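You operate a simulated robot arm through the tools that you are given. There is no shell and no other tool. Be economical: measure what you need, move in short steps, check, and stop when the job is done.

Carry out the task below with a simulated two-armed robot. There is one attempt and no reset: what you move stays moved.

## Task
Open the service case and fill its two gaps with the boxes that fit.
Fine: each gap takes one box from the table top; leave the other boxes where they stand; tear nothing off the mat; shut the lid again.

It is judged by the outcome, as a careful person would: the job done as asked, and still so three seconds after it is handed in. It fails if anything else is knocked over, pushed out of place, dropped, spilled or broken. Lids that push on must go on centred and level and be pressed home; caps that screw on are set level and turned clockwise until they are tight.

## Robot
Two 7-joint arms with fingered hands on one trunk, on a base that drives. Base frame: it is fixed to the floor where the robot stands at the start and does not move with it; the origin is under the middle of the robot, x ahead of it, y to its left, z up; the surface under the hand at the start is at about z = 800. Units: mm, degrees, N and s.
The left shoulder is at the start at [71, 125, 1167], the right one opposite. With the tool pointing down near the work surface each hand reaches from about 400 to 800 mm from the robot's upright axis, wherever it stands, measured 20 degrees to its own side. Places, roughly: service case lid [600, 200, 900]. Payload 3.6 kg a hand.
The TCP of each hand is the grasp point between the finger pads, 30 mm short of the fingertips. In the tool frame z runs along the fingers and y along their closing line. Largest opening 104 mm; the body of the gripper starts 35 mm behind the TCP. The gripper is a hand of 4 fingers: y runs from the thumb to the fingers, the wrist lies at [-15, -104, -178] in the tool frame, and closing takes about 1.5 s.
Orientation is told as [roll, pitch, yaw] about the base's x, y, z axes, in that order, counted from this pose: with the fingers straight down and the wrist toward the robot, the tool's x, y and z point along [0, 1, 0], [1, 0, 0] and [0, 0, -1] of the base frame.

## Interface
- The arms move only by the tool apply_moves. It takes "left_targets", "right_targets" or both (then of equal length, played together; a hand with none holds still); each is a list of rows, each a list of 2 entries, a list of its own where there are three numbers: the shift along the tool's x, y, z in mm, then the turn, a rotation vector about the tool's x, y, z in degrees. In form: [[[x, y, z], [wx, wy, wz]], ...]. A call has 1 to 20 rows; each row is the pose to reach, as a shift and turn from the pose commanded when the call began, along the tool's axes at that moment. "left_fingers" and "right_fingers" are, for a hand that has rows, the opening in per cent of the stroke, from 0 (shut) to 100 (fully open), set as the call begins (left out, the last holds). Rows are played at 5 a second. More than 50 mm and 8.6 degrees between two rows, or a gripper value outside its range, and nothing of the call is played. A pose out of reach is approached as far as the arm can. The call stops where the force on the tool passes 50 N (or 10 N more than at its start, if that is more) or the arm is blocked; 0.2 s more then pass. Each finger travels about 72 mm/s and halts on what it meets, pressing with about 29 N; the grip force reading is that of the motor and also rises with nothing between the fingers. The clock runs only during rows and for 0.2 s after the last one: add rows that repeat a pose to give the fingers time. The reply holds the time, the measured pose of the TCP, the force on the tool along the base axes, the opening and the grip force, in the units named above and with some noise, with the torque about the TCP (base axes, N m) and any sound that the robot's microphone picked up.
- Cameras (640 x 400 px; columns grow to the right, rows downward): "scene" is now at [186.3, 3.9, 1318.5]; the picture's right is [0.03, -1.00, 0.00], its down [-0.41, -0.01, -0.91] and it looks along [0.91, 0.03, -0.41] (base axes); focal length 214 px, centre (320, 200). "left" rides on the left gripper at [-61, -92, -130] in its tool frame; the picture's right is [-0.81, -0.28, 0.52], its down [0.53, -0.71, 0.46] and it looks along [0.24, 0.64, 0.72] (tool axes); focal length 275 px, centre (320, 200). "right" rides on the right gripper at [61, -92, -131] in its tool frame; the picture's right is [-0.81, 0.27, -0.52], its down [-0.53, -0.71, 0.46] and it looks along [-0.24, 0.64, 0.73] (tool axes); focal length 275 px, centre (320, 200). There is no depth. A picture from a camera that has moved, and an enlarged one, comes with that camera's place and axes in the base frame and with its lens.
- capture(camera): a new picture of that camera. No time passes.
- raise_lower(by): slides the trunk up (or, below 0, down) by that many mm; the arms and the scene camera ride with it, the base frame stays. It gives what a move gives, with no picture.
- drive_base(legs): drives the robot by 1 to 6 legs, each [ahead, left, turn to the left] in mm, mm and degrees, along the robot's own axes; the way and the turn of a leg run together, so that a leg with both is an arc; at most 1500 mm and 180 degrees a leg. The arms and the cameras ride along, it lands a little off, and it stops where it bumps. It gives what a move gives.
- set_fingers(index, middle, ring, thumb_bend, thumb_turn, hand): sets how far each is bent, from 0 (flat) to 1 (curled in); at 0.3 the hand is open as for a grip, at 0.7 the pads meet at the TCP. One left out holds its place. A second passes; each finger stops where it meets its share of the squeeze, and holds until it gets a number again. A gripper value or a shape takes the hand back. It gives what a move gives, with no picture; readings hold the bend of each and the force on the fingers (four entries, about 0 where the hand has none), thumb and palm. thumb_turn goes from beside the hand (0) to across from the fingers (1), as for a grip.
- hand_shape(shape, hand): the hand has 4 fingers and takes this shape, open, in about a second: jaw (thumb against the fingers, like two jaws); tri (thumb and two fingers); tip (a fingertip pinch); poke (one finger out to press); point (the index stretched); flat (the hand flat); cup (the hand cupped); fist (a fist). The gripper value then closes the fingers along that shape, each until it touches; the sizes above hold for jaw. It gives what a move gives, with no picture.
- pan_tilt(pan, tilt): turns the head with the scene camera to pan (to the left, within 80 degrees either way) and tilt (down, from -29 to 69), counted from straight ahead of the robot. It gives what a move gives.
- zoom(camera, box): a new picture of the part [left, top, right, bottom] of that camera's present view, enlarged. No time passes.
- job_done(): hands the job in; it is judged then, once.

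Go step by step. Nothing tells you exact positions but the pictures and the camera data: compare them with the known pose of the tool, close in by small moves and look again before you grip or let go. The budget is 120 turns and 100 pictures, counting those below and the enlarged ones. Unless the task says otherwise, let go and move clear before handing in, and close with one line.

The tools are called after "Call:" by a JSON object that holds its "api" and its "payload". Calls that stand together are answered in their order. apply_moves: Moves the arms, as the interface text tells. Its arguments: {"type":"object","properties":{"left_targets":{"type":"array","items":{"type":"array"}},"left_fingers":{"type":"number"},"right_targets":{"type":"array","items":{"type":"array"}},"right_fingers":{"type":"number"}},"required":[]} The other tools are called the same way: raise_lower (by) slides the trunk up or down; hand_shape (shape, hand) gives the hand a shape; set_fingers (index, middle, ring, thumb_bend, thumb_turn, hand) moves the fingers one by one; drive_base (legs) drives the base; pan_tilt (pan, tilt) turns the head that bears the scene camera; capture (camera) takes a picture; zoom (camera, box) takes an enlarged picture of a part of a camera's view; job_done () hands the job in.

At the start:

```text
time_s: 0.0
left_ee_pos: [447.7, 316.7, 1311.5]
left_orientation: [0.0, 0.0, 0.1]
left_wrist_force: [-0.1, -0.2, -0.4]
left_ft_torque: [0.01, 0.0, 0.05]
left_finger_gap: 103.3
left_grip_force: 0.0
left_shape: jaw
left_bend: [0.3, 0.3, 0.3, 0.3, 0.98]
left_finger forces: [0.0, 0.0, 0.0, 0.0, 0.0, 0.1]
right_ee_pos: [398.4, -134.9, 1318.6]
right_orientation: [0.0, 0.0, 0.0]
right_wrist_force: [-0.9, 0.6, -0.1]
right_ft_torque: [-0.02, 0.01, 0.01]
right_finger_gap: 103.7
right_grip_force: 0.1
right_shape: jaw
right_bend: [0.3, 0.3, 0.3, 0.3, 0.98]
right_finger forces: [0.1, 0.0, 0.1, 0.0, 0.1, 0.1]
trunk travel left (down, up): [-400.0, 136.0]
robot x, y, heading: [5.5, -2.0, 0.1]
head pan, tilt: [1.9, 24.2]
```

scene: 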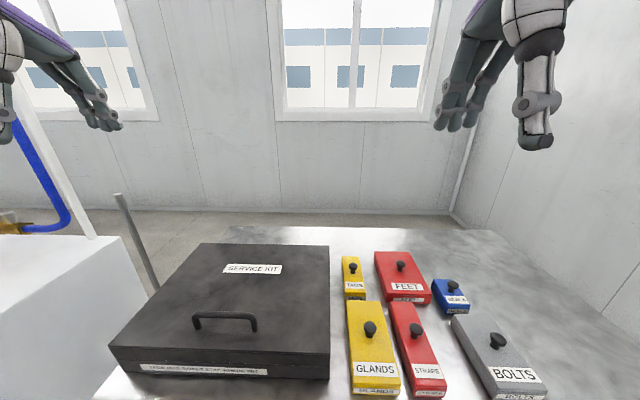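
right: 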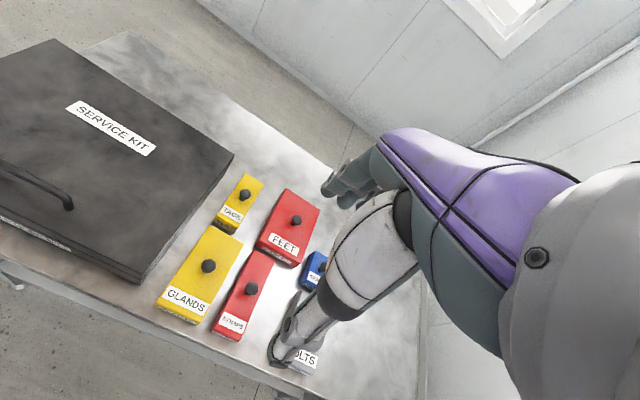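
left: 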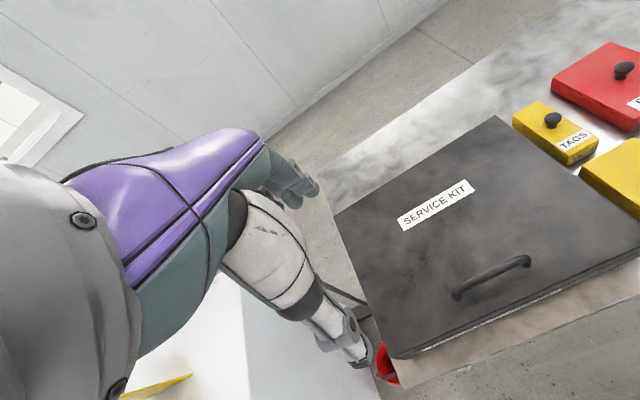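

I see a closed black service case at left with a handle near its front edge, and six labelled boxes with knobs to its right. I'll look closer at the labels first.

Call:
{"api": "zoom", "payload": {"camera": "scene", "box": [100, 230, 340, 390]}}

Call:
{"api": "zoom", "payload": {"camera": "scene", "box": [330, 240, 570, 400]}}

Call:
{"api": "pan_tilt", "payload": {"pan": 0, "tilt": 50}}

Call:
{"api": "capture", "payload": {"camera": "scene"}}

```text
2.50 times, centred on (220, 310) of scene
camera zoom: at [186.3, 3.9, 1318.5], right [0.03, -1.0, 0.0], down [-0.41, -0.01, -0.91], along [0.91, 0.03, -0.41], focal length 536 px, centre (570, -75)
```

zoom: 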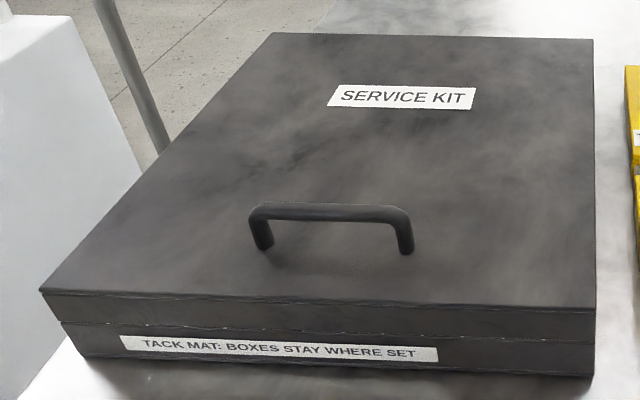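

```text
2.50 times, centred on (450, 320) of scene
camera zoom: at [186.3, 3.9, 1318.5], right [0.03, -1.0, 0.0], down [-0.41, -0.01, -0.91], along [0.91, 0.03, -0.41], focal length 536 px, centre (-5, -100)
```

zoom: 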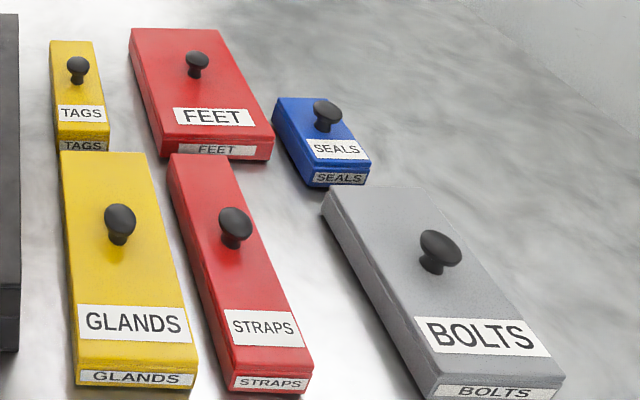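

```text
time_s: 0.9
left_ee_pos: [448.0, 316.7, 1310.8]
left_orientation: [-0.1, 0.0, 0.1]
left_wrist_force: [0.2, 0.8, 0.2]
left_ft_torque: [-0.02, -0.03, 0.0]
left_finger_gap: 103.5
left_grip_force: 0.0
left_shape: jaw
left_bend: [0.3, 0.3, 0.3, 0.3, 0.98]
left_finger forces: [0.0, 0.0, 0.0, 0.1, 0.0, 0.0]
right_ee_pos: [397.2, -133.5, 1318.7]
right_orientation: [0.1, 0.1, 0.0]
right_wrist_force: [0.4, 0.3, 0.0]
right_ft_torque: [0.0, -0.01, 0.02]
right_finger_gap: 103.6
right_grip_force: 0.1
right_shape: jaw
right_bend: [0.3, 0.3, 0.3, 0.3, 0.98]
right_finger forces: [0.0, 0.0, 0.0, 0.1, 0.1, 0.0]
trunk travel left (down, up): [-400.0, 136.0]
robot x, y, heading: [2.9, 0.0, 0.0]
head pan, tilt: [0.0, 50.0]
```

```text
94 pictures are left
camera scene: at [171.0, 0.8, 1279.8], right [0.0, -1.0, 0.0], down [-0.77, 0.0, -0.64], along [0.64, 0.0, -0.77], focal length 214 px, centre (320, 200)
```

scene: 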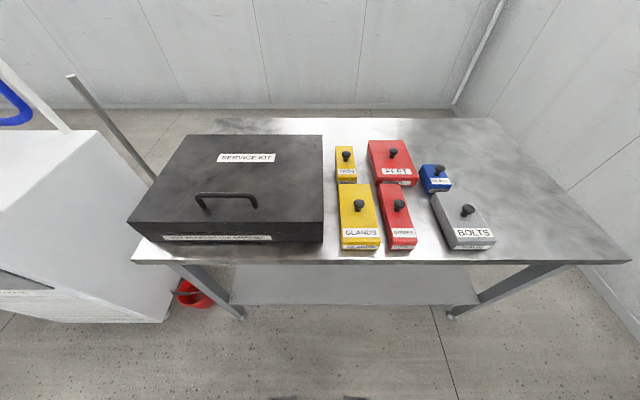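

The case spans roughly x 430–760, y 0–410, with its handle near (470, 208). I'll bring the left hand above the handle and look.

Call:
{"api": "apply_moves", "payload": {"left_targets": [[[-14, 3, 38], [0, 0, 0]], [[-28, 6, 76], [0, 0, 0]], [[-42, 9, 114], [0, 0, 0]], [[-56, 12, 152], [0, 0, 0]], [[-70, 15, 190], [0, 0, 0]], [[-84, 18, 228], [0, 0, 0]], [[-98, 20, 266], [0, 0, 0]], [[-109, 22, 300], [0, 0, 0]], [[-109, 22, 300], [0, 0, 0]]], "left_fingers": 100}}

Call:
{"api": "capture", "payload": {"camera": "left"}}

Call:
{"api": "capture", "payload": {"camera": "scene"}}

```text
time_s: 2.9
left_ee_pos: [469.4, 207.7, 1010.4]
left_orientation: [0.0, 0.0, 0.0]
left_wrist_force: [-0.2, 0.2, -0.2]
left_ft_torque: [-0.04, 0.03, 0.0]
left_finger_gap: 103.5
left_grip_force: 0.0
left_shape: jaw
left_bend: [0.3, 0.3, 0.3, 0.3, 0.98]
left_finger forces: [0.0, 0.0, 0.2, 0.1, 0.0, 0.0]
right_ee_pos: [397.4, -135.4, 1318.4]
right_orientation: [0.0, 0.0, 0.0]
right_wrist_force: [-0.7, -0.1, 0.1]
right_ft_torque: [0.0, 0.01, -0.02]
right_finger_gap: 103.7
right_grip_force: 0.1
right_shape: jaw
right_bend: [0.3, 0.3, 0.3, 0.3, 0.98]
right_finger forces: [0.1, 0.0, 0.0, 0.0, 0.0, 0.0]
trunk travel left (down, up): [-400.0, 136.0]
robot x, y, heading: [0.7, -0.2, 0.2]
head pan, tilt: [0.0, 50.0]
```

```text
93 pictures are left
camera left: at [378.2, 145.9, 1141.5], right [-0.27, -0.81, -0.52], down [-0.71, 0.53, -0.46], along [0.64, 0.24, -0.72], focal length 275 px, centre (320, 200)
```

left: 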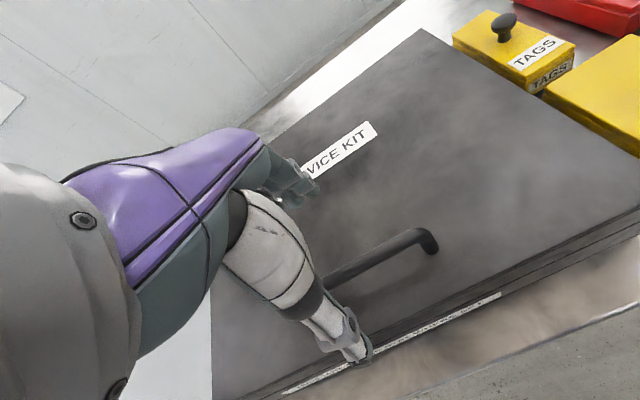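

```text
92 pictures are left
camera scene: at [170.9, 0.8, 1279.8], right [0.0, -1.0, 0.0], down [-0.77, 0.0, -0.64], along [0.64, 0.0, -0.77], focal length 214 px, centre (320, 200)
```

scene: 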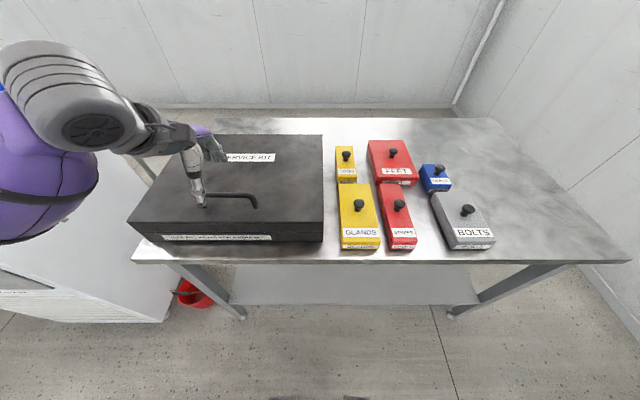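

The handle bar lies along y, at about x 475 and y 140–260. I'll descend over it and look before closing.

Call:
{"api": "apply_moves", "payload": {"left_targets": [[[-4, 3, 25], [0, 0, 0]], [[-8, 6, 50], [0, 0, 0]], [[-8, 6, 65], [0, 0, 0]], [[-8, 6, 65], [0, 0, 0]]]}}

Call:
{"api": "capture", "payload": {"camera": "left"}}

Call:
{"api": "zoom", "payload": {"camera": "scene", "box": [120, 120, 340, 260]}}

```text
time_s: 3.9
left_ee_pos: [476.7, 200.6, 946.6]
left_orientation: [0.0, 0.0, 0.0]
left_wrist_force: [-0.1, 0.2, 0.3]
left_ft_torque: [-0.03, -0.02, 0.0]
left_finger_gap: 103.7
left_grip_force: 0.1
left_shape: jaw
left_bend: [0.3, 0.3, 0.3, 0.3, 0.98]
left_finger forces: [0.0, 0.0, 0.1, 0.0, 0.1, 0.1]
right_ee_pos: [398.1, -134.2, 1317.9]
right_orientation: [-0.1, 0.0, -0.1]
right_wrist_force: [0.1, -0.2, -1.1]
right_ft_torque: [0.02, 0.0, 0.02]
right_finger_gap: 103.7
right_grip_force: 0.0
right_shape: jaw
right_bend: [0.3, 0.3, 0.3, 0.3, 0.98]
right_finger forces: [0.1, 0.1, 0.1, 0.0, 0.0, 0.0]
trunk travel left (down, up): [-400.0, 136.0]
robot x, y, heading: [-2.8, 0.1, 0.0]
head pan, tilt: [0.0, 50.0]
```

```text
91 pictures are left
camera left: at [384.0, 138.3, 1076.6], right [-0.28, -0.81, -0.52], down [-0.71, 0.53, -0.46], along [0.64, 0.24, -0.72], focal length 275 px, centre (320, 200)
```

left: 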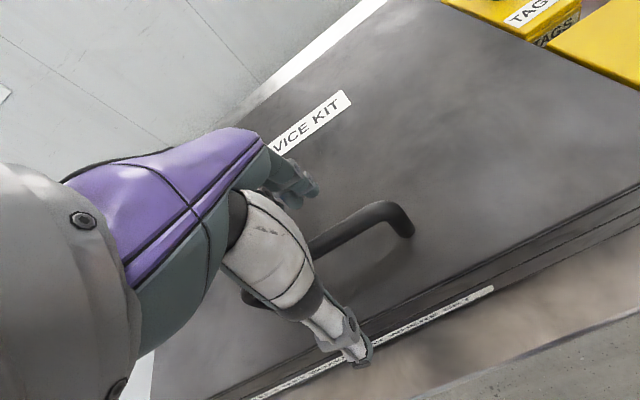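

```text
2.86 times, centred on (230, 190) of scene
camera zoom: at [171.0, 0.7, 1279.7], right [0.0, -1.0, 0.0], down [-0.77, 0.0, -0.64], along [0.64, 0.0, -0.77], focal length 613 px, centre (577, 229)
```

zoom: 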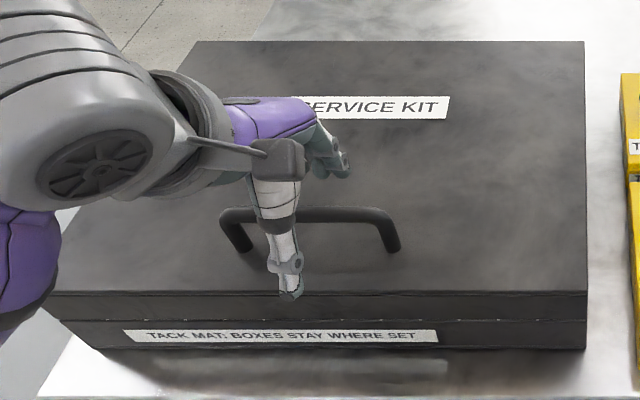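

The bar is between the thumb and fingers. I'll go down 15 mm and close on it.

Call:
{"api": "apply_moves", "payload": {"left_targets": [[[0, -3, 8], [0, 0, 0]], [[0, -3, 15], [0, 0, 0]], [[0, -3, 15], [0, 0, 0]]]}}

Call:
{"api": "apply_moves", "payload": {"left_targets": [[[0, 0, 0], [0, 0, 0]], [[0, 0, 0], [0, 0, 0]], [[0, 0, 0], [0, 0, 0]], [[0, 0, 0], [0, 0, 0]], [[0, 0, 0], [0, 0, 0]], [[0, 0, 0], [0, 0, 0]], [[0, 0, 0], [0, 0, 0]], [[0, 0, 0], [0, 0, 0]]], "left_fingers": 0}}

Call:
{"api": "zoom", "payload": {"camera": "scene", "box": [120, 120, 340, 260]}}

```text
time_s: 4.7
left_ee_pos: [472.1, 199.6, 932.0]
left_orientation: [0.0, 0.0, 0.0]
left_wrist_force: [0.6, -0.2, -1.6]
left_ft_torque: [0.01, 0.01, -0.02]
left_finger_gap: 103.6
left_grip_force: 0.0
left_shape: jaw
left_bend: [0.3, 0.3, 0.3, 0.3, 0.98]
left_finger forces: [0.0, 0.0, 0.1, 0.0, 0.1, 0.0]
right_ee_pos: [398.1, -134.0, 1319.0]
right_orientation: [0.0, 0.0, 0.0]
right_wrist_force: [1.0, -0.5, 0.0]
right_ft_torque: [-0.03, -0.02, 0.02]
right_finger_gap: 103.7
right_grip_force: 0.1
right_shape: jaw
right_bend: [0.3, 0.3, 0.3, 0.3, 0.98]
right_finger forces: [0.0, 0.0, 0.0, 0.0, 0.1, 0.0]
trunk travel left (down, up): [-400.0, 136.0]
robot x, y, heading: [0.9, 3.5, 0.1]
head pan, tilt: [0.0, 50.0]
```

```text
time_s: 6.5
left_ee_pos: [472.4, 201.0, 931.6]
left_orientation: [0.1, 0.0, 0.0]
left_wrist_force: [-2.7, 0.7, -1.5]
left_ft_torque: [-0.02, -0.02, -0.1]
left_finger_gap: 0.0
left_grip_force: 29.0
left_shape: jaw
left_bend: [0.71, 0.7, 0.7, 0.6, 1.0]
left_finger forces: [3.9, 2.0, 3.4, 0.0, 11.6, 0.1]
right_ee_pos: [397.8, -134.0, 1318.9]
right_orientation: [0.1, 0.0, 0.0]
right_wrist_force: [-0.2, -0.1, -0.3]
right_ft_torque: [0.03, 0.02, 0.02]
right_finger_gap: 103.7
right_grip_force: 0.1
right_shape: jaw
right_bend: [0.3, 0.3, 0.3, 0.3, 0.98]
right_finger forces: [0.0, 0.0, 0.1, 0.0, 0.0, 0.0]
trunk travel left (down, up): [-400.0, 136.0]
robot x, y, heading: [-2.2, -2.1, -0.0]
head pan, tilt: [0.0, 50.0]
```

```text
2.86 times, centred on (230, 190) of scene
camera zoom: at [170.9, 0.9, 1279.7], right [0.0, -1.0, 0.0], down [-0.77, 0.0, -0.64], along [0.64, 0.0, -0.77], focal length 613 px, centre (577, 229)
```

zoom: 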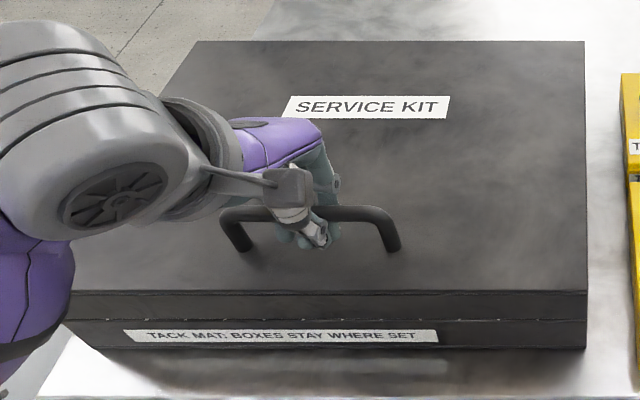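

The fingers have closed round the bar. I'll lift it on an arc about the rear hinge, about 20 degrees to start.

Call:
{"api": "apply_moves", "payload": {"left_targets": [[[0, 2.5, -12.5], [0, 0, 0]], [[0, 5.5, -25], [0, 0, 0]], [[0, 9, -37], [0, 0, 0]], [[0, 13.5, -49.5], [0, 0, 0]], [[0, 18, -61], [0, 0, 0]], [[0, 23.6, -73], [0, 0, 0]], [[0, 30, -85], [0, 0, 0]], [[0, 35.7, -96], [0, 0, 0]], [[0, 35.7, -96], [0, 0, 0]]]}}

Call:
{"api": "capture", "payload": {"camera": "scene"}}

```text
time_s: 8.5
left_ee_pos: [512.9, 200.6, 1024.0]
left_orientation: [0.0, 0.2, 0.0]
left_wrist_force: [22.2, 0.9, -18.4]
left_ft_torque: [-0.17, 0.27, -0.21]
left_finger_gap: 0.2
left_grip_force: 28.9
left_shape: jaw
left_bend: [0.71, 0.7, 0.7, 0.65, 1.0]
left_finger forces: [12.4, 11.4, 7.0, 0.1, 1.4, 0.0]
right_ee_pos: [402.0, -133.0, 1317.4]
right_orientation: [0.0, 0.2, -0.1]
right_wrist_force: [-0.1, -0.3, 0.8]
right_ft_torque: [0.02, 0.01, -0.01]
right_finger_gap: 103.7
right_grip_force: 0.2
right_shape: jaw
right_bend: [0.3, 0.3, 0.3, 0.3, 0.98]
right_finger forces: [0.0, 0.2, 0.0, 0.1, 0.0, 0.0]
trunk travel left (down, up): [-400.0, 136.0]
robot x, y, heading: [-0.3, 0.6, -0.1]
head pan, tilt: [0.0, 50.0]
```

```text
88 pictures are left
camera scene: at [175.4, 1.4, 1279.0], right [0.0, -1.0, 0.0], down [-0.77, 0.0, -0.64], along [0.64, 0.0, -0.77], focal length 214 px, centre (320, 200)
```

scene: 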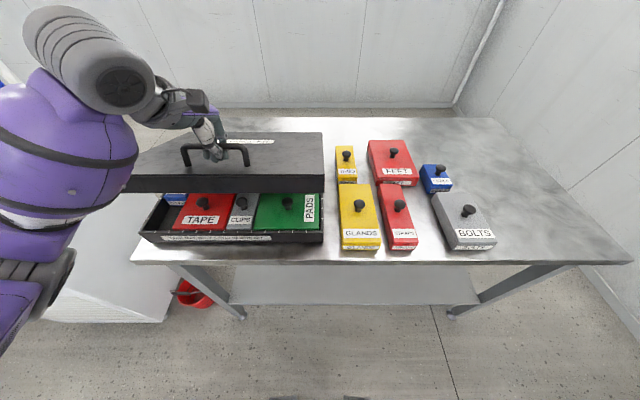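

The lid is rising and packed boxes are showing inside. The measured path puts the hinge near x 755, z 860, so I'll continue the arc to about 60° and tilt the hand as it goes.

Call:
{"api": "apply_moves", "payload": {"left_targets": [[[0, 21, -17], [3, 0, 0]], [[0, 38, -36], [6, 0, 0]], [[0, 56.5, -53], [9, 0, 0]], [[0, 76.5, -69], [12, 0, 0]], [[0, 98, -83], [15, 0, 0]], [[0, 120, -95], [18, 0, 0]], [[0, 144, -105], [21, 0, 0]], [[0, 168, -113], [24, 0, 0]], [[0, 168, -113], [24, 0, 0]]]}}

Call:
{"api": "capture", "payload": {"camera": "scene"}}

```text
time_s: 10.5
left_ee_pos: [669.2, 201.0, 1139.3]
left_orientation: [0.1, 23.9, 0.0]
left_wrist_force: [-1.2, -1.0, 1.2]
left_ft_torque: [-0.06, -0.03, -0.07]
left_finger_gap: 0.2
left_grip_force: 28.9
left_shape: jaw
left_bend: [0.71, 0.7, 0.7, 0.65, 1.0]
left_finger forces: [0.5, 0.2, 2.3, 0.1, 4.9, 0.1]
left hand out of reach, approached as far as the arm can: row 8, 9
right_ee_pos: [397.5, -133.3, 1318.8]
right_orientation: [0.0, 0.0, 0.0]
right_wrist_force: [-0.3, -0.2, -0.2]
right_ft_torque: [0.02, -0.02, 0.0]
right_finger_gap: 103.8
right_grip_force: 0.0
right_shape: jaw
right_bend: [0.3, 0.3, 0.3, 0.3, 0.98]
right_finger forces: [0.0, 0.0, 0.0, 0.0, 0.1, 0.0]
trunk travel left (down, up): [-400.0, 136.0]
robot x, y, heading: [-2.1, 0.1, -0.1]
head pan, tilt: [0.0, 50.0]
```

```text
87 pictures are left
camera scene: at [170.6, 0.7, 1279.8], right [0.0, -1.0, 0.0], down [-0.77, 0.0, -0.64], along [0.64, 0.0, -0.77], focal length 214 px, centre (320, 200)
```

scene: 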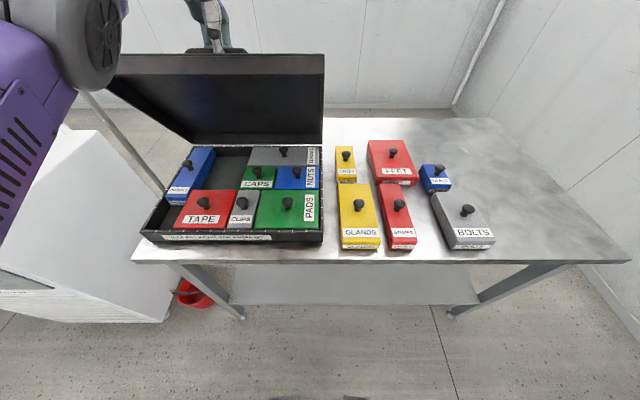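

The lid is at about 60°, the tray is in view, and the wrist carries almost no load. I'll test whether the lid holds itself by easing the hand back slightly.

Call:
{"api": "apply_moves", "payload": {"left_targets": [[[0, -6, -1], [0, 0, 0]], [[0, -12, -2], [0, 0, 0]], [[0, -12, -2], [0, 0, 0]]]}}

Call:
{"api": "pan_tilt", "payload": {"pan": 15, "tilt": 25}}

Call:
{"api": "capture", "payload": {"camera": "scene"}}

```text
time_s: 11.3
left_ee_pos: [661.8, 201.6, 1139.8]
left_orientation: [0.1, 24.4, 0.0]
left_wrist_force: [6.9, -3.9, -25.9]
left_ft_torque: [-0.25, 0.3, -0.09]
left_finger_gap: 0.0
left_grip_force: 28.9
left_shape: jaw
left_bend: [0.71, 0.7, 0.7, 0.65, 1.0]
left_finger forces: [10.2, 8.6, 7.1, 0.1, 2.4, 0.0]
right_ee_pos: [401.8, -134.2, 1315.8]
right_orientation: [-0.1, 0.2, 0.1]
right_wrist_force: [-0.3, 0.4, -0.9]
right_ft_torque: [0.0, 0.03, 0.01]
right_finger_gap: 103.9
right_grip_force: 0.1
right_shape: jaw
right_bend: [0.3, 0.3, 0.3, 0.3, 0.98]
right_finger forces: [0.1, 0.0, 0.0, 0.0, 0.0, 0.0]
trunk travel left (down, up): [-400.0, 136.0]
robot x, y, heading: [1.7, -3.1, 0.1]
head pan, tilt: [0.0, 50.0]
```

```text
time_s: 12.2
left_ee_pos: [661.9, 201.4, 1141.7]
left_orientation: [0.0, 24.4, 0.0]
left_wrist_force: [8.0, -5.7, -27.9]
left_ft_torque: [-0.27, 0.34, -0.18]
left_finger_gap: 0.0
left_grip_force: 29.3
left_shape: jaw
left_bend: [0.71, 0.7, 0.7, 0.65, 1.0]
left_finger forces: [10.9, 9.6, 7.3, 0.0, 2.4, 0.1]
right_ee_pos: [401.6, -134.6, 1316.7]
right_orientation: [0.0, 0.2, -0.1]
right_wrist_force: [0.0, -0.3, -0.4]
right_ft_torque: [0.0, -0.01, -0.04]
right_finger_gap: 103.7
right_grip_force: 0.2
right_shape: jaw
right_bend: [0.3, 0.3, 0.3, 0.3, 0.98]
right_finger forces: [0.0, 0.0, 0.1, 0.0, 0.0, 0.0]
trunk travel left (down, up): [-400.0, 136.0]
robot x, y, heading: [-0.2, 1.2, 0.2]
head pan, tilt: [15.0, 25.0]
```

```text
86 pictures are left
camera scene: at [187.0, 24.6, 1316.5], right [0.26, -0.97, 0.0], down [-0.41, -0.11, -0.9], along [0.87, 0.23, -0.43], focal length 214 px, centre (320, 200)
```

scene: 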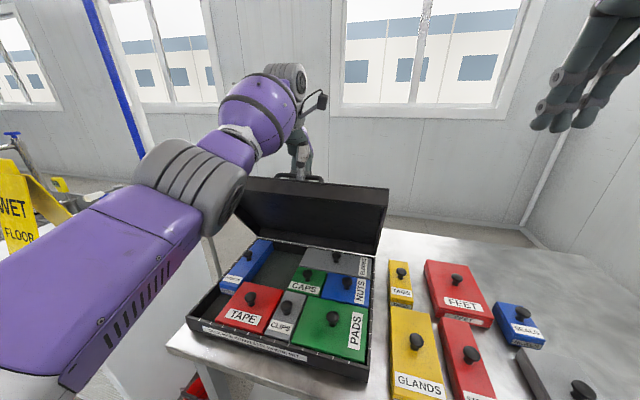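

The load on the hand is purely radial, so the hinge seems to hold the lid by itself. I'll loosen the fingers a little while staying under the bar, and check that the lid stays.

Call:
{"api": "apply_moves", "payload": {"left_targets": [[[0, 4, 3], [0, 0, 0]], [[0, 6, 4], [0, 0, 0]], [[0, 6, 4], [0, 0, 0]], [[0, 6, 4], [0, 0, 0]], [[0, 6, 4], [0, 0, 0]], [[0, 6, 4], [0, 0, 0]]], "left_fingers": 35}}

Call:
{"api": "zoom", "payload": {"camera": "scene", "box": [180, 140, 400, 390]}}

Call:
{"api": "capture", "payload": {"camera": "left"}}

```text
time_s: 13.6
left_ee_pos: [660.9, 201.0, 1139.0]
left_orientation: [0.1, 24.1, 0.0]
left_wrist_force: [0.0, 0.0, -0.5]
left_ft_torque: [-0.03, -0.01, 0.02]
left_finger_gap: 36.2
left_grip_force: 0.0
left_shape: jaw
left_bend: [0.74, 0.51, 0.49, 0.73, 1.0]
left_finger forces: [0.1, 0.1, 0.0, 0.0, 0.1, 0.1]
right_ee_pos: [398.2, -135.7, 1318.5]
right_orientation: [0.0, -0.1, 0.0]
right_wrist_force: [0.4, -0.3, 0.2]
right_ft_torque: [-0.01, 0.0, 0.02]
right_finger_gap: 103.7
right_grip_force: 0.1
right_shape: jaw
right_bend: [0.3, 0.3, 0.3, 0.3, 0.98]
right_finger forces: [0.0, 0.0, 0.0, 0.0, 0.0, 0.0]
trunk travel left (down, up): [-400.0, 136.0]
robot x, y, heading: [-2.7, 0.5, -0.1]
head pan, tilt: [15.0, 25.0]
```

```text
1.60 times, centred on (290, 265) of scene
camera zoom: at [182.9, 24.7, 1317.2], right [0.26, -0.97, 0.0], down [-0.41, -0.11, -0.91], along [0.88, 0.23, -0.42], focal length 343 px, centre (368, 96)
```

zoom: 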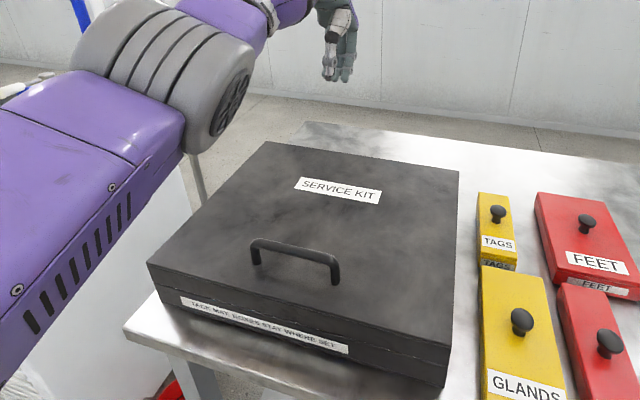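

```text
84 pictures are left
camera left: at [631.8, 139.6, 1295.8], right [-0.46, -0.81, -0.36], down [-0.84, 0.53, -0.13], along [0.29, 0.24, -0.92], focal length 275 px, centre (320, 200)
```

left: 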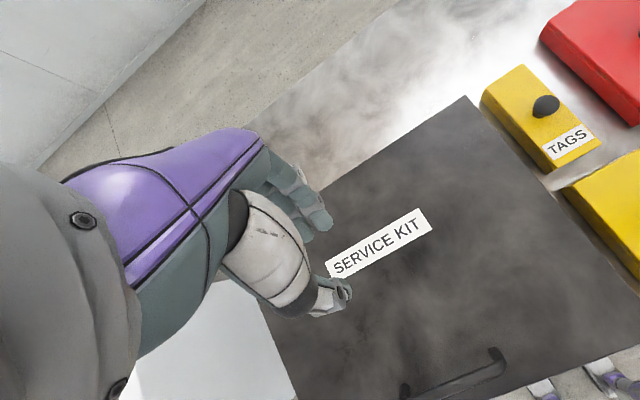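

Loosening let the lid swing back shut, so the hinge does not hold it there. It must go past vertical or be held. I'll check that nothing shifted, then return to the handle.

Call:
{"api": "apply_moves", "payload": {"left_targets": [[[0, -20, 32], [-4, 0, 0]], [[0, -40, 65], [-8, 0, 0]], [[0, -60, 98], [-12, 0, 0]], [[0, -81, 130], [-16, 0, 0]], [[0, -101, 163], [-20, 0, 0]], [[0, -121, 195], [-24, 0, 0]], [[0, -121, 195], [-24, 0, 0]]], "left_fingers": 100}}

Call:
{"api": "pan_tilt", "payload": {"pan": 0, "tilt": 50}}

Call:
{"api": "capture", "payload": {"camera": "scene"}}

```text
time_s: 15.2
left_ee_pos: [474.1, 201.2, 1009.6]
left_orientation: [0.0, 0.0, 0.0]
left_wrist_force: [0.7, 0.5, 0.0]
left_ft_torque: [0.0, -0.01, 0.02]
left_finger_gap: 103.9
left_grip_force: 0.0
left_shape: jaw
left_bend: [0.3, 0.3, 0.3, 0.3, 0.98]
left_finger forces: [0.0, 0.0, 0.1, 0.0, 0.0, 0.0]
right_ee_pos: [399.6, -135.0, 1317.8]
right_orientation: [0.1, 0.1, 0.0]
right_wrist_force: [-0.7, 0.9, 0.4]
right_ft_torque: [0.03, 0.04, -0.02]
right_finger_gap: 103.7
right_grip_force: 0.0
right_shape: jaw
right_bend: [0.3, 0.3, 0.3, 0.3, 0.98]
right_finger forces: [0.1, 0.1, 0.1, 0.1, 0.1, 0.0]
trunk travel left (down, up): [-400.0, 136.0]
robot x, y, heading: [-2.5, 1.4, -0.1]
head pan, tilt: [15.0, 25.0]
```

```text
time_s: 16.1
left_ee_pos: [474.6, 200.9, 1008.5]
left_orientation: [0.0, 0.0, -0.1]
left_wrist_force: [-0.8, 0.9, 0.6]
left_ft_torque: [-0.01, -0.01, -0.02]
left_finger_gap: 103.7
left_grip_force: 0.1
left_shape: jaw
left_bend: [0.3, 0.3, 0.3, 0.3, 0.98]
left_finger forces: [0.1, 0.0, 0.1, 0.1, 0.0, 0.0]
right_ee_pos: [397.7, -134.8, 1318.1]
right_orientation: [0.0, 0.0, 0.0]
right_wrist_force: [-1.1, 0.1, -0.8]
right_ft_torque: [0.02, -0.02, 0.0]
right_finger_gap: 103.7
right_grip_force: 0.0
right_shape: jaw
right_bend: [0.3, 0.3, 0.3, 0.3, 0.98]
right_finger forces: [0.0, 0.0, 0.1, 0.1, 0.0, 0.0]
trunk travel left (down, up): [-400.0, 136.0]
robot x, y, heading: [-0.9, -0.7, 0.2]
head pan, tilt: [0.0, 50.0]
```

```text
83 pictures are left
camera scene: at [171.1, 0.8, 1279.8], right [0.0, -1.0, 0.0], down [-0.77, 0.0, -0.64], along [0.64, 0.0, -0.77], focal length 214 px, centre (320, 200)
```

scene: 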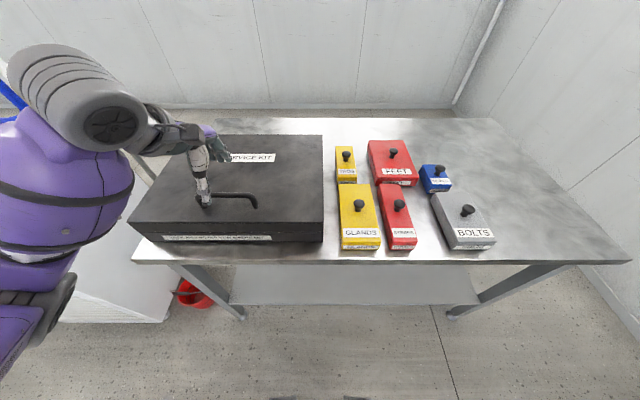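

Nothing has shifted. I'll take the handle again, lift to about 55°, and then use the base to carry the lid past vertical, since that part of the arc is nearly horizontal.

Call:
{"api": "apply_moves", "payload": {"left_targets": [[[-1, -1, 25], [0, 0, 0]], [[-1, -2, 50], [0, 0, 0]], [[-1, -2, 77], [0, 0, 0]], [[-1, -2, 77], [0, 0, 0]]]}}

Call:
{"api": "apply_moves", "payload": {"left_targets": [[[0, 0, 0], [0, 0, 0]], [[0, 0, 0], [0, 0, 0]], [[0, 0, 0], [0, 0, 0]], [[0, 0, 0], [0, 0, 0]], [[0, 0, 0], [0, 0, 0]], [[0, 0, 0], [0, 0, 0]], [[0, 0, 0], [0, 0, 0]], [[0, 0, 0], [0, 0, 0]]], "left_fingers": 0}}

Call:
{"api": "apply_moves", "payload": {"left_targets": [[[0, 7.4, -24.4], [2, 0, 0]], [[0, 16.8, -48], [4, 0, 0]], [[0, 28.2, -70.7], [6, 0, 0]], [[0, 41.7, -92], [8, 0, 0]], [[0, 56.9, -112.9], [10, 0, 0]], [[0, 74, -131.9], [12, 0, 0]], [[0, 92.5, -149.3], [14, 0, 0]], [[0, 112.5, -165], [16, 0, 0]], [[0, 133.8, -179], [18, 0, 0]], [[0, 156.3, -191], [20, 0, 0]], [[0, 179.7, -201], [22, 0, 0]], [[0, 179.7, -201], [22, 0, 0]]]}}

Call:
{"api": "capture", "payload": {"camera": "scene"}}

```text
time_s: 17.1
left_ee_pos: [470.2, 200.9, 933.5]
left_orientation: [0.0, 0.1, 0.0]
left_wrist_force: [-0.1, 0.1, -0.2]
left_ft_torque: [-0.02, -0.02, 0.0]
left_finger_gap: 104.0
left_grip_force: 0.1
left_shape: jaw
left_bend: [0.3, 0.3, 0.3, 0.3, 0.98]
left_finger forces: [0.0, 0.0, 0.0, 0.1, 0.1, 0.0]
right_ee_pos: [398.3, -134.4, 1318.6]
right_orientation: [0.0, 0.0, 0.0]
right_wrist_force: [0.6, -0.5, 0.3]
right_ft_torque: [0.0, 0.0, -0.03]
right_finger_gap: 103.7
right_grip_force: 0.0
right_shape: jaw
right_bend: [0.3, 0.3, 0.3, 0.3, 0.98]
right_finger forces: [0.1, 0.0, 0.0, 0.1, 0.0, 0.0]
trunk travel left (down, up): [-400.0, 136.0]
robot x, y, heading: [-1.8, -0.5, 0.3]
head pan, tilt: [0.0, 50.0]
```

```text
time_s: 18.9
left_ee_pos: [471.0, 200.4, 932.4]
left_orientation: [-0.1, 0.0, 0.1]
left_wrist_force: [-0.7, 0.5, -2.7]
left_ft_torque: [0.01, -0.03, -0.17]
left_finger_gap: 0.0
left_grip_force: 28.3
left_shape: jaw
left_bend: [0.72, 0.7, 0.7, 0.49, 1.0]
left_finger forces: [6.3, 5.7, 3.1, 0.0, 14.1, 0.1]
right_ee_pos: [398.7, -134.1, 1318.6]
right_orientation: [0.0, 0.0, 0.0]
right_wrist_force: [-0.2, 0.0, -0.7]
right_ft_torque: [0.01, 0.01, -0.01]
right_finger_gap: 103.8
right_grip_force: 0.0
right_shape: jaw
right_bend: [0.3, 0.3, 0.3, 0.3, 0.98]
right_finger forces: [0.1, 0.0, 0.0, 0.0, 0.0, 0.0]
trunk travel left (down, up): [-400.0, 136.0]
robot x, y, heading: [1.8, -0.3, -0.2]
head pan, tilt: [0.0, 50.0]
```

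```text
time_s: 21.5
left_ee_pos: [650.8, 200.3, 1135.6]
left_orientation: [0.1, 21.8, -0.1]
left_wrist_force: [-4.2, 0.5, 6.1]
left_ft_torque: [-0.11, 0.01, -0.06]
left_finger_gap: 0.3
left_grip_force: 29.3
left_shape: jaw
left_bend: [0.72, 0.7, 0.7, 0.5, 1.0]
left_finger forces: [4.3, 3.9, 3.4, 0.0, 15.3, 0.0]
right_ee_pos: [396.1, -134.3, 1318.5]
right_orientation: [0.0, 0.0, 0.0]
right_wrist_force: [0.6, 0.2, -1.2]
right_ft_torque: [0.04, 0.01, 0.0]
right_finger_gap: 103.7
right_grip_force: 0.0
right_shape: jaw
right_bend: [0.3, 0.3, 0.3, 0.3, 0.98]
right_finger forces: [0.0, 0.1, 0.1, 0.0, 0.0, 0.0]
trunk travel left (down, up): [-400.0, 136.0]
robot x, y, heading: [0.4, 1.7, 0.2]
head pan, tilt: [0.0, 50.0]
```

```text
82 pictures are left
camera scene: at [169.8, 0.9, 1279.9], right [0.0, -1.0, 0.0], down [-0.77, 0.0, -0.64], along [0.64, 0.0, -0.77], focal length 214 px, centre (320, 200)
```

scene: 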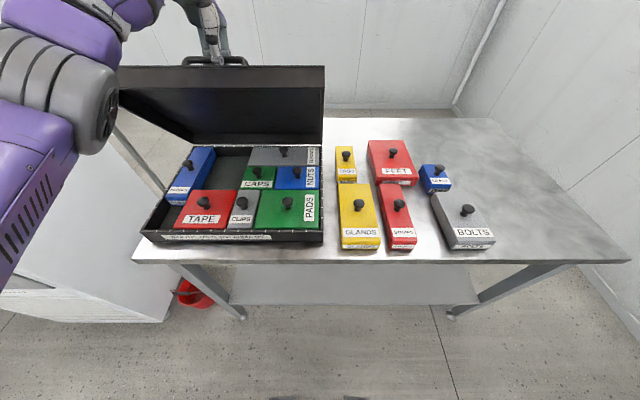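

The lid is at 55°. Next come small trunk and base steps to carry on along the arc.

Call:
{"api": "raise_lower", "payload": {"by": 8}}

Call:
{"api": "drive_base", "payload": {"legs": [[40, 0, 0]]}}

Call:
{"api": "raise_lower", "payload": {"by": 6}}

Call:
{"api": "drive_base", "payload": {"legs": [[30, 0, 0]]}}

Call:
{"api": "capture", "payload": {"camera": "scene"}}

```text
time_s: 22.1
left_ee_pos: [652.6, 201.4, 1138.6]
left_orientation: [0.0, 22.3, 0.1]
left_wrist_force: [4.3, -2.1, -16.5]
left_ft_torque: [-0.22, 0.17, -0.11]
left_finger_gap: 0.1
left_grip_force: 29.0
left_shape: jaw
left_bend: [0.72, 0.7, 0.7, 0.5, 1.0]
left_finger forces: [9.5, 10.0, 5.8, 0.0, 9.2, 0.0]
right_ee_pos: [400.5, -134.2, 1326.5]
right_orientation: [0.0, 0.3, 0.1]
right_wrist_force: [-0.1, -0.3, -0.7]
right_ft_torque: [-0.05, -0.03, 0.0]
right_finger_gap: 103.6
right_grip_force: 0.1
right_shape: jaw
right_bend: [0.3, 0.3, 0.3, 0.3, 0.98]
right_finger forces: [0.0, 0.0, 0.0, 0.0, 0.0, 0.0]
trunk travel left (down, up): [-408.0, 128.0]
robot x, y, heading: [1.7, 1.7, -0.1]
head pan, tilt: [0.0, 50.0]
```

```text
time_s: 22.9
left_ee_pos: [691.6, 201.0, 1141.8]
left_orientation: [0.0, 21.9, 0.0]
left_wrist_force: [-1.0, 0.0, -0.4]
left_ft_torque: [-0.04, 0.03, -0.09]
left_finger_gap: 0.2
left_grip_force: 29.1
left_shape: jaw
left_bend: [0.71, 0.7, 0.7, 0.5, 1.0]
left_finger forces: [0.0, 0.0, 3.0, 0.0, 5.3, 0.1]
right_ee_pos: [438.7, -133.8, 1326.2]
right_orientation: [0.1, 0.1, 0.0]
right_wrist_force: [0.3, 0.4, 0.1]
right_ft_torque: [-0.01, -0.01, -0.02]
right_finger_gap: 103.8
right_grip_force: 0.0
right_shape: jaw
right_bend: [0.3, 0.3, 0.3, 0.3, 0.98]
right_finger forces: [0.0, 0.1, 0.0, 0.1, 0.0, 0.0]
trunk travel left (down, up): [-408.0, 128.0]
robot x, y, heading: [39.4, -3.2, 0.1]
head pan, tilt: [0.0, 50.0]
```

```text
time_s: 23.5
left_ee_pos: [691.9, 201.0, 1145.0]
left_orientation: [0.1, 22.3, 0.0]
left_wrist_force: [4.3, -1.4, -16.9]
left_ft_torque: [-0.33, 0.29, -0.07]
left_finger_gap: 0.2
left_grip_force: 28.7
left_shape: jaw
left_bend: [0.71, 0.7, 0.7, 0.5, 1.0]
left_finger forces: [3.4, 4.4, 7.9, 0.1, 2.4, 0.1]
right_ee_pos: [440.1, -134.2, 1331.8]
right_orientation: [0.0, 0.1, 0.0]
right_wrist_force: [0.6, -0.2, 0.9]
right_ft_torque: [0.01, 0.02, 0.04]
right_finger_gap: 103.5
right_grip_force: 0.0
right_shape: jaw
right_bend: [0.3, 0.3, 0.3, 0.3, 0.98]
right_finger forces: [0.0, 0.0, 0.0, 0.1, 0.0, 0.0]
trunk travel left (down, up): [-414.0, 122.0]
robot x, y, heading: [38.6, -1.9, 0.1]
head pan, tilt: [0.0, 50.0]
```

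```text
time_s: 24.3
left_ee_pos: [720.0, 200.4, 1147.4]
left_orientation: [0.0, 22.0, 0.0]
left_wrist_force: [0.5, -0.6, -2.8]
left_ft_torque: [-0.1, 0.07, -0.05]
left_finger_gap: 0.2
left_grip_force: 29.3
left_shape: jaw
left_bend: [0.71, 0.7, 0.7, 0.5, 1.0]
left_finger forces: [0.4, 0.5, 3.8, 0.0, 2.4, 0.1]
right_ee_pos: [469.0, -133.5, 1332.5]
right_orientation: [0.1, 0.1, 0.0]
right_wrist_force: [1.1, 0.0, -0.6]
right_ft_torque: [-0.02, 0.06, 0.0]
right_finger_gap: 103.7
right_grip_force: 0.1
right_shape: jaw
right_bend: [0.3, 0.3, 0.3, 0.3, 0.98]
right_finger forces: [0.0, 0.0, 0.0, 0.1, 0.0, 0.0]
trunk travel left (down, up): [-414.0, 122.0]
robot x, y, heading: [71.2, -0.7, 0.0]
head pan, tilt: [0.0, 50.0]
```

```text
81 pictures are left
camera scene: at [237.1, 1.0, 1294.7], right [0.0, -1.0, 0.0], down [-0.77, 0.0, -0.64], along [0.64, 0.0, -0.77], focal length 214 px, centre (320, 200)
```

scene: 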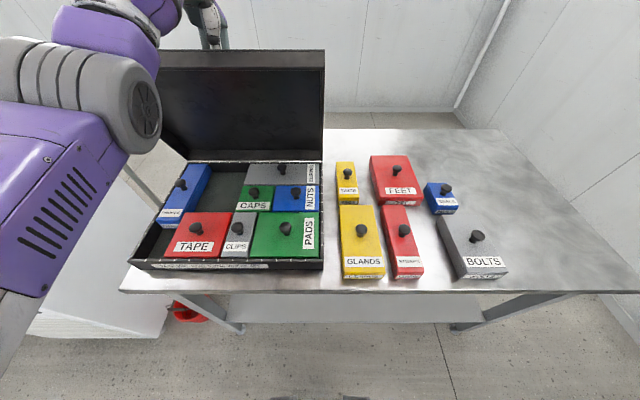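

This is working, with the lid at about 70°. Continuing.

Call:
{"api": "raise_lower", "payload": {"by": 3}}

Call:
{"api": "drive_base", "payload": {"legs": [[35, 0, 0]]}}

Call:
{"api": "drive_base", "payload": {"legs": [[30, 0, 0]]}}

Call:
{"api": "capture", "payload": {"camera": "scene"}}

```text
time_s: 24.8
left_ee_pos: [721.1, 200.7, 1149.8]
left_orientation: [0.0, 22.1, 0.0]
left_wrist_force: [2.0, -0.9, -12.9]
left_ft_torque: [-0.21, 0.23, -0.09]
left_finger_gap: 0.0
left_grip_force: 29.4
left_shape: jaw
left_bend: [0.71, 0.7, 0.7, 0.51, 1.0]
left_finger forces: [2.0, 3.1, 6.4, 0.1, 2.4, 0.1]
right_ee_pos: [468.9, -134.4, 1335.2]
right_orientation: [0.0, 0.2, -0.1]
right_wrist_force: [0.2, -0.7, 0.5]
right_ft_torque: [0.02, 0.03, 0.0]
right_finger_gap: 103.7
right_grip_force: 0.1
right_shape: jaw
right_bend: [0.3, 0.3, 0.3, 0.3, 0.98]
right_finger forces: [0.0, 0.0, 0.0, 0.0, 0.0, 0.1]
trunk travel left (down, up): [-417.0, 119.0]
robot x, y, heading: [69.9, -2.2, -0.1]
head pan, tilt: [0.0, 50.0]
```

```text
time_s: 25.7
left_ee_pos: [756.1, 199.6, 1150.8]
left_orientation: [0.0, 21.9, 0.0]
left_wrist_force: [-0.1, -0.4, -5.6]
left_ft_torque: [-0.12, 0.09, -0.05]
left_finger_gap: 0.1
left_grip_force: 29.4
left_shape: jaw
left_bend: [0.71, 0.7, 0.7, 0.51, 1.0]
left_finger forces: [0.9, 1.5, 4.3, 0.0, 3.1, 0.0]
right_ee_pos: [504.5, -133.3, 1334.9]
right_orientation: [0.1, 0.1, 0.0]
right_wrist_force: [-0.1, -0.2, -0.6]
right_ft_torque: [-0.01, -0.02, 0.01]
right_finger_gap: 103.8
right_grip_force: 0.1
right_shape: jaw
right_bend: [0.3, 0.3, 0.3, 0.3, 0.98]
right_finger forces: [0.0, 0.0, 0.0, 0.0, 0.0, 0.0]
trunk travel left (down, up): [-417.0, 119.0]
robot x, y, heading: [103.0, -2.2, 0.1]
head pan, tilt: [0.0, 50.0]
```

```text
time_s: 26.5
left_ee_pos: [786.0, 201.0, 1150.4]
left_orientation: [0.0, 22.0, 0.0]
left_wrist_force: [-0.8, -0.3, -9.8]
left_ft_torque: [-0.2, 0.21, -0.04]
left_finger_gap: 0.0
left_grip_force: 29.0
left_shape: jaw
left_bend: [0.71, 0.7, 0.7, 0.51, 1.0]
left_finger forces: [1.3, 2.3, 5.2, 0.0, 3.5, 0.0]
right_ee_pos: [533.1, -133.3, 1334.9]
right_orientation: [-0.1, 0.0, 0.0]
right_wrist_force: [0.6, 0.2, 0.4]
right_ft_torque: [-0.02, 0.04, 0.0]
right_finger_gap: 103.6
right_grip_force: 0.0
right_shape: jaw
right_bend: [0.3, 0.3, 0.3, 0.3, 0.98]
right_finger forces: [0.0, 0.1, 0.0, 0.1, 0.0, 0.1]
trunk travel left (down, up): [-417.0, 119.0]
robot x, y, heading: [135.7, 4.3, -0.0]
head pan, tilt: [0.0, 50.0]
```

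```text
80 pictures are left
camera scene: at [300.5, 1.2, 1297.9], right [0.0, -1.0, 0.0], down [-0.77, 0.0, -0.64], along [0.64, 0.0, -0.77], focal length 214 px, centre (320, 200)
```

scene: 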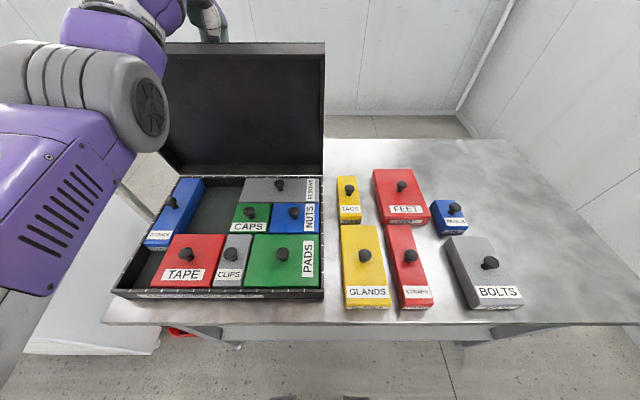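

Call:
{"api": "raise_lower", "payload": {"by": -4}}

Call:
{"api": "drive_base", "payload": {"legs": [[30, 0, 0]]}}

Call:
{"api": "raise_lower", "payload": {"by": -6}}

Call:
{"api": "capture", "payload": {"camera": "scene"}}

```text
time_s: 27.1
left_ee_pos: [784.8, 200.9, 1148.0]
left_orientation: [0.0, 22.1, 0.0]
left_wrist_force: [0.1, -0.3, 0.7]
left_ft_torque: [-0.08, -0.01, -0.07]
left_finger_gap: 0.0
left_grip_force: 29.1
left_shape: jaw
left_bend: [0.71, 0.7, 0.7, 0.51, 1.0]
left_finger forces: [0.0, 0.1, 2.1, 0.0, 2.1, 0.1]
right_ee_pos: [532.1, -133.4, 1331.0]
right_orientation: [0.0, 0.1, 0.0]
right_wrist_force: [-0.2, -0.3, 0.7]
right_ft_torque: [0.0, -0.01, 0.0]
right_finger_gap: 103.7
right_grip_force: 0.0
right_shape: jaw
right_bend: [0.3, 0.3, 0.3, 0.3, 0.98]
right_finger forces: [0.0, 0.1, 0.0, 0.1, 0.1, 0.0]
trunk travel left (down, up): [-413.0, 123.0]
robot x, y, heading: [134.9, 2.4, 0.1]
head pan, tilt: [0.0, 50.0]
```

```text
time_s: 27.9
left_ee_pos: [815.5, 201.6, 1145.8]
left_orientation: [-0.1, 22.1, 0.0]
left_wrist_force: [-0.7, -0.9, -10.5]
left_ft_torque: [-0.23, 0.15, -0.06]
left_finger_gap: 0.3
left_grip_force: 28.9
left_shape: jaw
left_bend: [0.71, 0.7, 0.7, 0.51, 1.0]
left_finger forces: [0.6, 1.4, 5.7, 0.1, 3.4, 0.1]
right_ee_pos: [562.6, -133.6, 1330.3]
right_orientation: [0.0, 0.1, 0.0]
right_wrist_force: [-0.1, 0.2, 0.4]
right_ft_torque: [0.02, -0.01, 0.03]
right_finger_gap: 103.8
right_grip_force: 0.0
right_shape: jaw
right_bend: [0.3, 0.3, 0.3, 0.3, 0.98]
right_finger forces: [0.0, 0.0, 0.0, 0.1, 0.0, 0.1]
trunk travel left (down, up): [-413.0, 123.0]
robot x, y, heading: [161.5, -1.2, -0.2]
head pan, tilt: [0.0, 50.0]
```

```text
time_s: 28.4
left_ee_pos: [814.0, 200.4, 1139.6]
left_orientation: [-0.1, 22.2, 0.0]
left_wrist_force: [0.7, -1.2, -1.7]
left_ft_torque: [-0.03, 0.03, -0.06]
left_finger_gap: 0.2
left_grip_force: 28.7
left_shape: jaw
left_bend: [0.71, 0.7, 0.7, 0.51, 1.0]
left_finger forces: [0.1, 0.0, 2.0, 0.0, 1.3, 0.0]
right_ee_pos: [560.8, -133.2, 1324.8]
right_orientation: [0.1, 0.1, -0.1]
right_wrist_force: [0.0, 0.1, -0.8]
right_ft_torque: [0.0, 0.01, -0.01]
right_finger_gap: 103.8
right_grip_force: 0.0
right_shape: jaw
right_bend: [0.3, 0.3, 0.3, 0.3, 0.98]
right_finger forces: [0.0, 0.0, 0.1, 0.1, 0.0, 0.0]
trunk travel left (down, up): [-407.0, 129.0]
robot x, y, heading: [159.3, -3.5, 0.1]
head pan, tilt: [0.0, 50.0]
```

```text
79 pictures are left
camera scene: at [332.7, 0.9, 1287.1], right [0.0, -1.0, 0.0], down [-0.77, 0.0, -0.64], along [0.64, 0.0, -0.77], focal length 214 px, centre (320, 200)
```

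scene: 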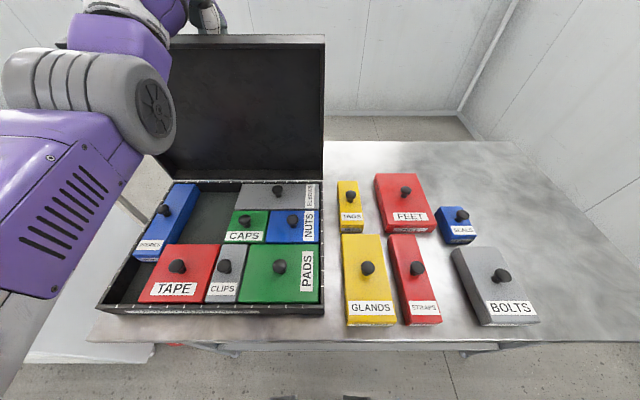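

Call:
{"api": "drive_base", "payload": {"legs": [[25, 0, 0]]}}

Call:
{"api": "raise_lower", "payload": {"by": -6}}

Call:
{"api": "drive_base", "payload": {"legs": [[15, 0, 0]]}}

Call:
{"api": "capture", "payload": {"camera": "scene"}}

```text
time_s: 29.3
left_ee_pos: [838.2, 200.7, 1139.8]
left_orientation: [0.0, 22.1, 0.0]
left_wrist_force: [-3.4, -0.7, -11.1]
left_ft_torque: [-0.27, 0.19, -0.09]
left_finger_gap: 0.0
left_grip_force: 29.1
left_shape: jaw
left_bend: [0.71, 0.7, 0.7, 0.51, 1.0]
left_finger forces: [0.2, 0.4, 7.3, 0.0, 4.1, 0.0]
right_ee_pos: [586.1, -134.5, 1325.5]
right_orientation: [-0.1, 0.1, -0.1]
right_wrist_force: [0.0, 0.5, 1.2]
right_ft_torque: [-0.02, 0.02, -0.02]
right_finger_gap: 103.7
right_grip_force: 0.0
right_shape: jaw
right_bend: [0.3, 0.3, 0.3, 0.3, 0.98]
right_finger forces: [0.1, 0.0, 0.0, 0.0, 0.0, 0.1]
trunk travel left (down, up): [-407.0, 129.0]
robot x, y, heading: [187.0, -1.6, 0.1]
head pan, tilt: [0.0, 50.0]
```

```text
time_s: 29.8
left_ee_pos: [837.5, 199.7, 1134.9]
left_orientation: [-0.1, 22.2, -0.1]
left_wrist_force: [-0.5, 1.2, -1.5]
left_ft_torque: [-0.09, 0.03, -0.02]
left_finger_gap: 0.1
left_grip_force: 28.7
left_shape: jaw
left_bend: [0.71, 0.7, 0.7, 0.51, 1.0]
left_finger forces: [0.0, 0.0, 1.6, 0.0, 1.0, 0.0]
right_ee_pos: [586.0, -133.1, 1318.7]
right_orientation: [0.0, 0.0, 0.0]
right_wrist_force: [-0.4, -0.2, -0.6]
right_ft_torque: [0.0, 0.05, -0.02]
right_finger_gap: 103.6
right_grip_force: 0.0
right_shape: jaw
right_bend: [0.3, 0.3, 0.3, 0.3, 0.98]
right_finger forces: [0.0, 0.0, 0.0, 0.1, 0.0, 0.0]
trunk travel left (down, up): [-401.0, 135.0]
robot x, y, heading: [189.7, -1.7, -0.2]
head pan, tilt: [0.0, 50.0]
```

```text
time_s: 30.6
left_ee_pos: [852.2, 199.9, 1133.8]
left_orientation: [0.1, 22.3, -0.1]
left_wrist_force: [-2.9, -0.3, -9.7]
left_ft_torque: [-0.23, 0.17, -0.04]
left_finger_gap: 0.0
left_grip_force: 29.3
left_shape: jaw
left_bend: [0.71, 0.7, 0.7, 0.51, 1.0]
left_finger forces: [0.0, 0.0, 6.8, 0.0, 3.6, 0.1]
right_ee_pos: [599.9, -134.0, 1320.4]
right_orientation: [0.0, 0.0, 0.0]
right_wrist_force: [-0.4, 0.2, -0.1]
right_ft_torque: [0.0, 0.0, 0.03]
right_finger_gap: 103.9
right_grip_force: 0.0
right_shape: jaw
right_bend: [0.3, 0.3, 0.3, 0.3, 0.98]
right_finger forces: [0.0, 0.0, 0.1, 0.0, 0.0, 0.0]
trunk travel left (down, up): [-401.0, 135.0]
robot x, y, heading: [203.3, -3.5, -0.0]
head pan, tilt: [0.0, 50.0]
```

```text
78 pictures are left
camera scene: at [372.6, 1.1, 1280.8], right [0.0, -1.0, 0.0], down [-0.77, 0.0, -0.64], along [0.64, 0.0, -0.77], focal length 214 px, centre (320, 200)
```

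scene: 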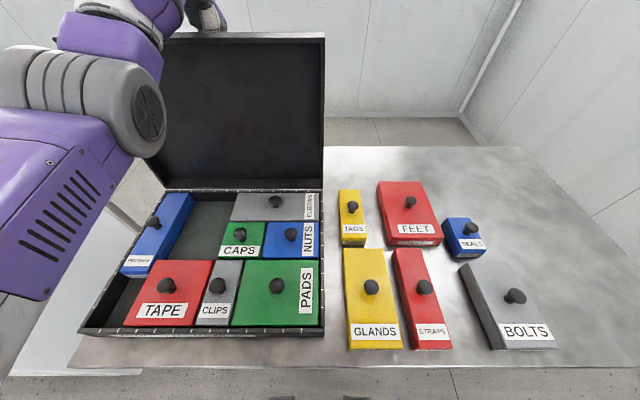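

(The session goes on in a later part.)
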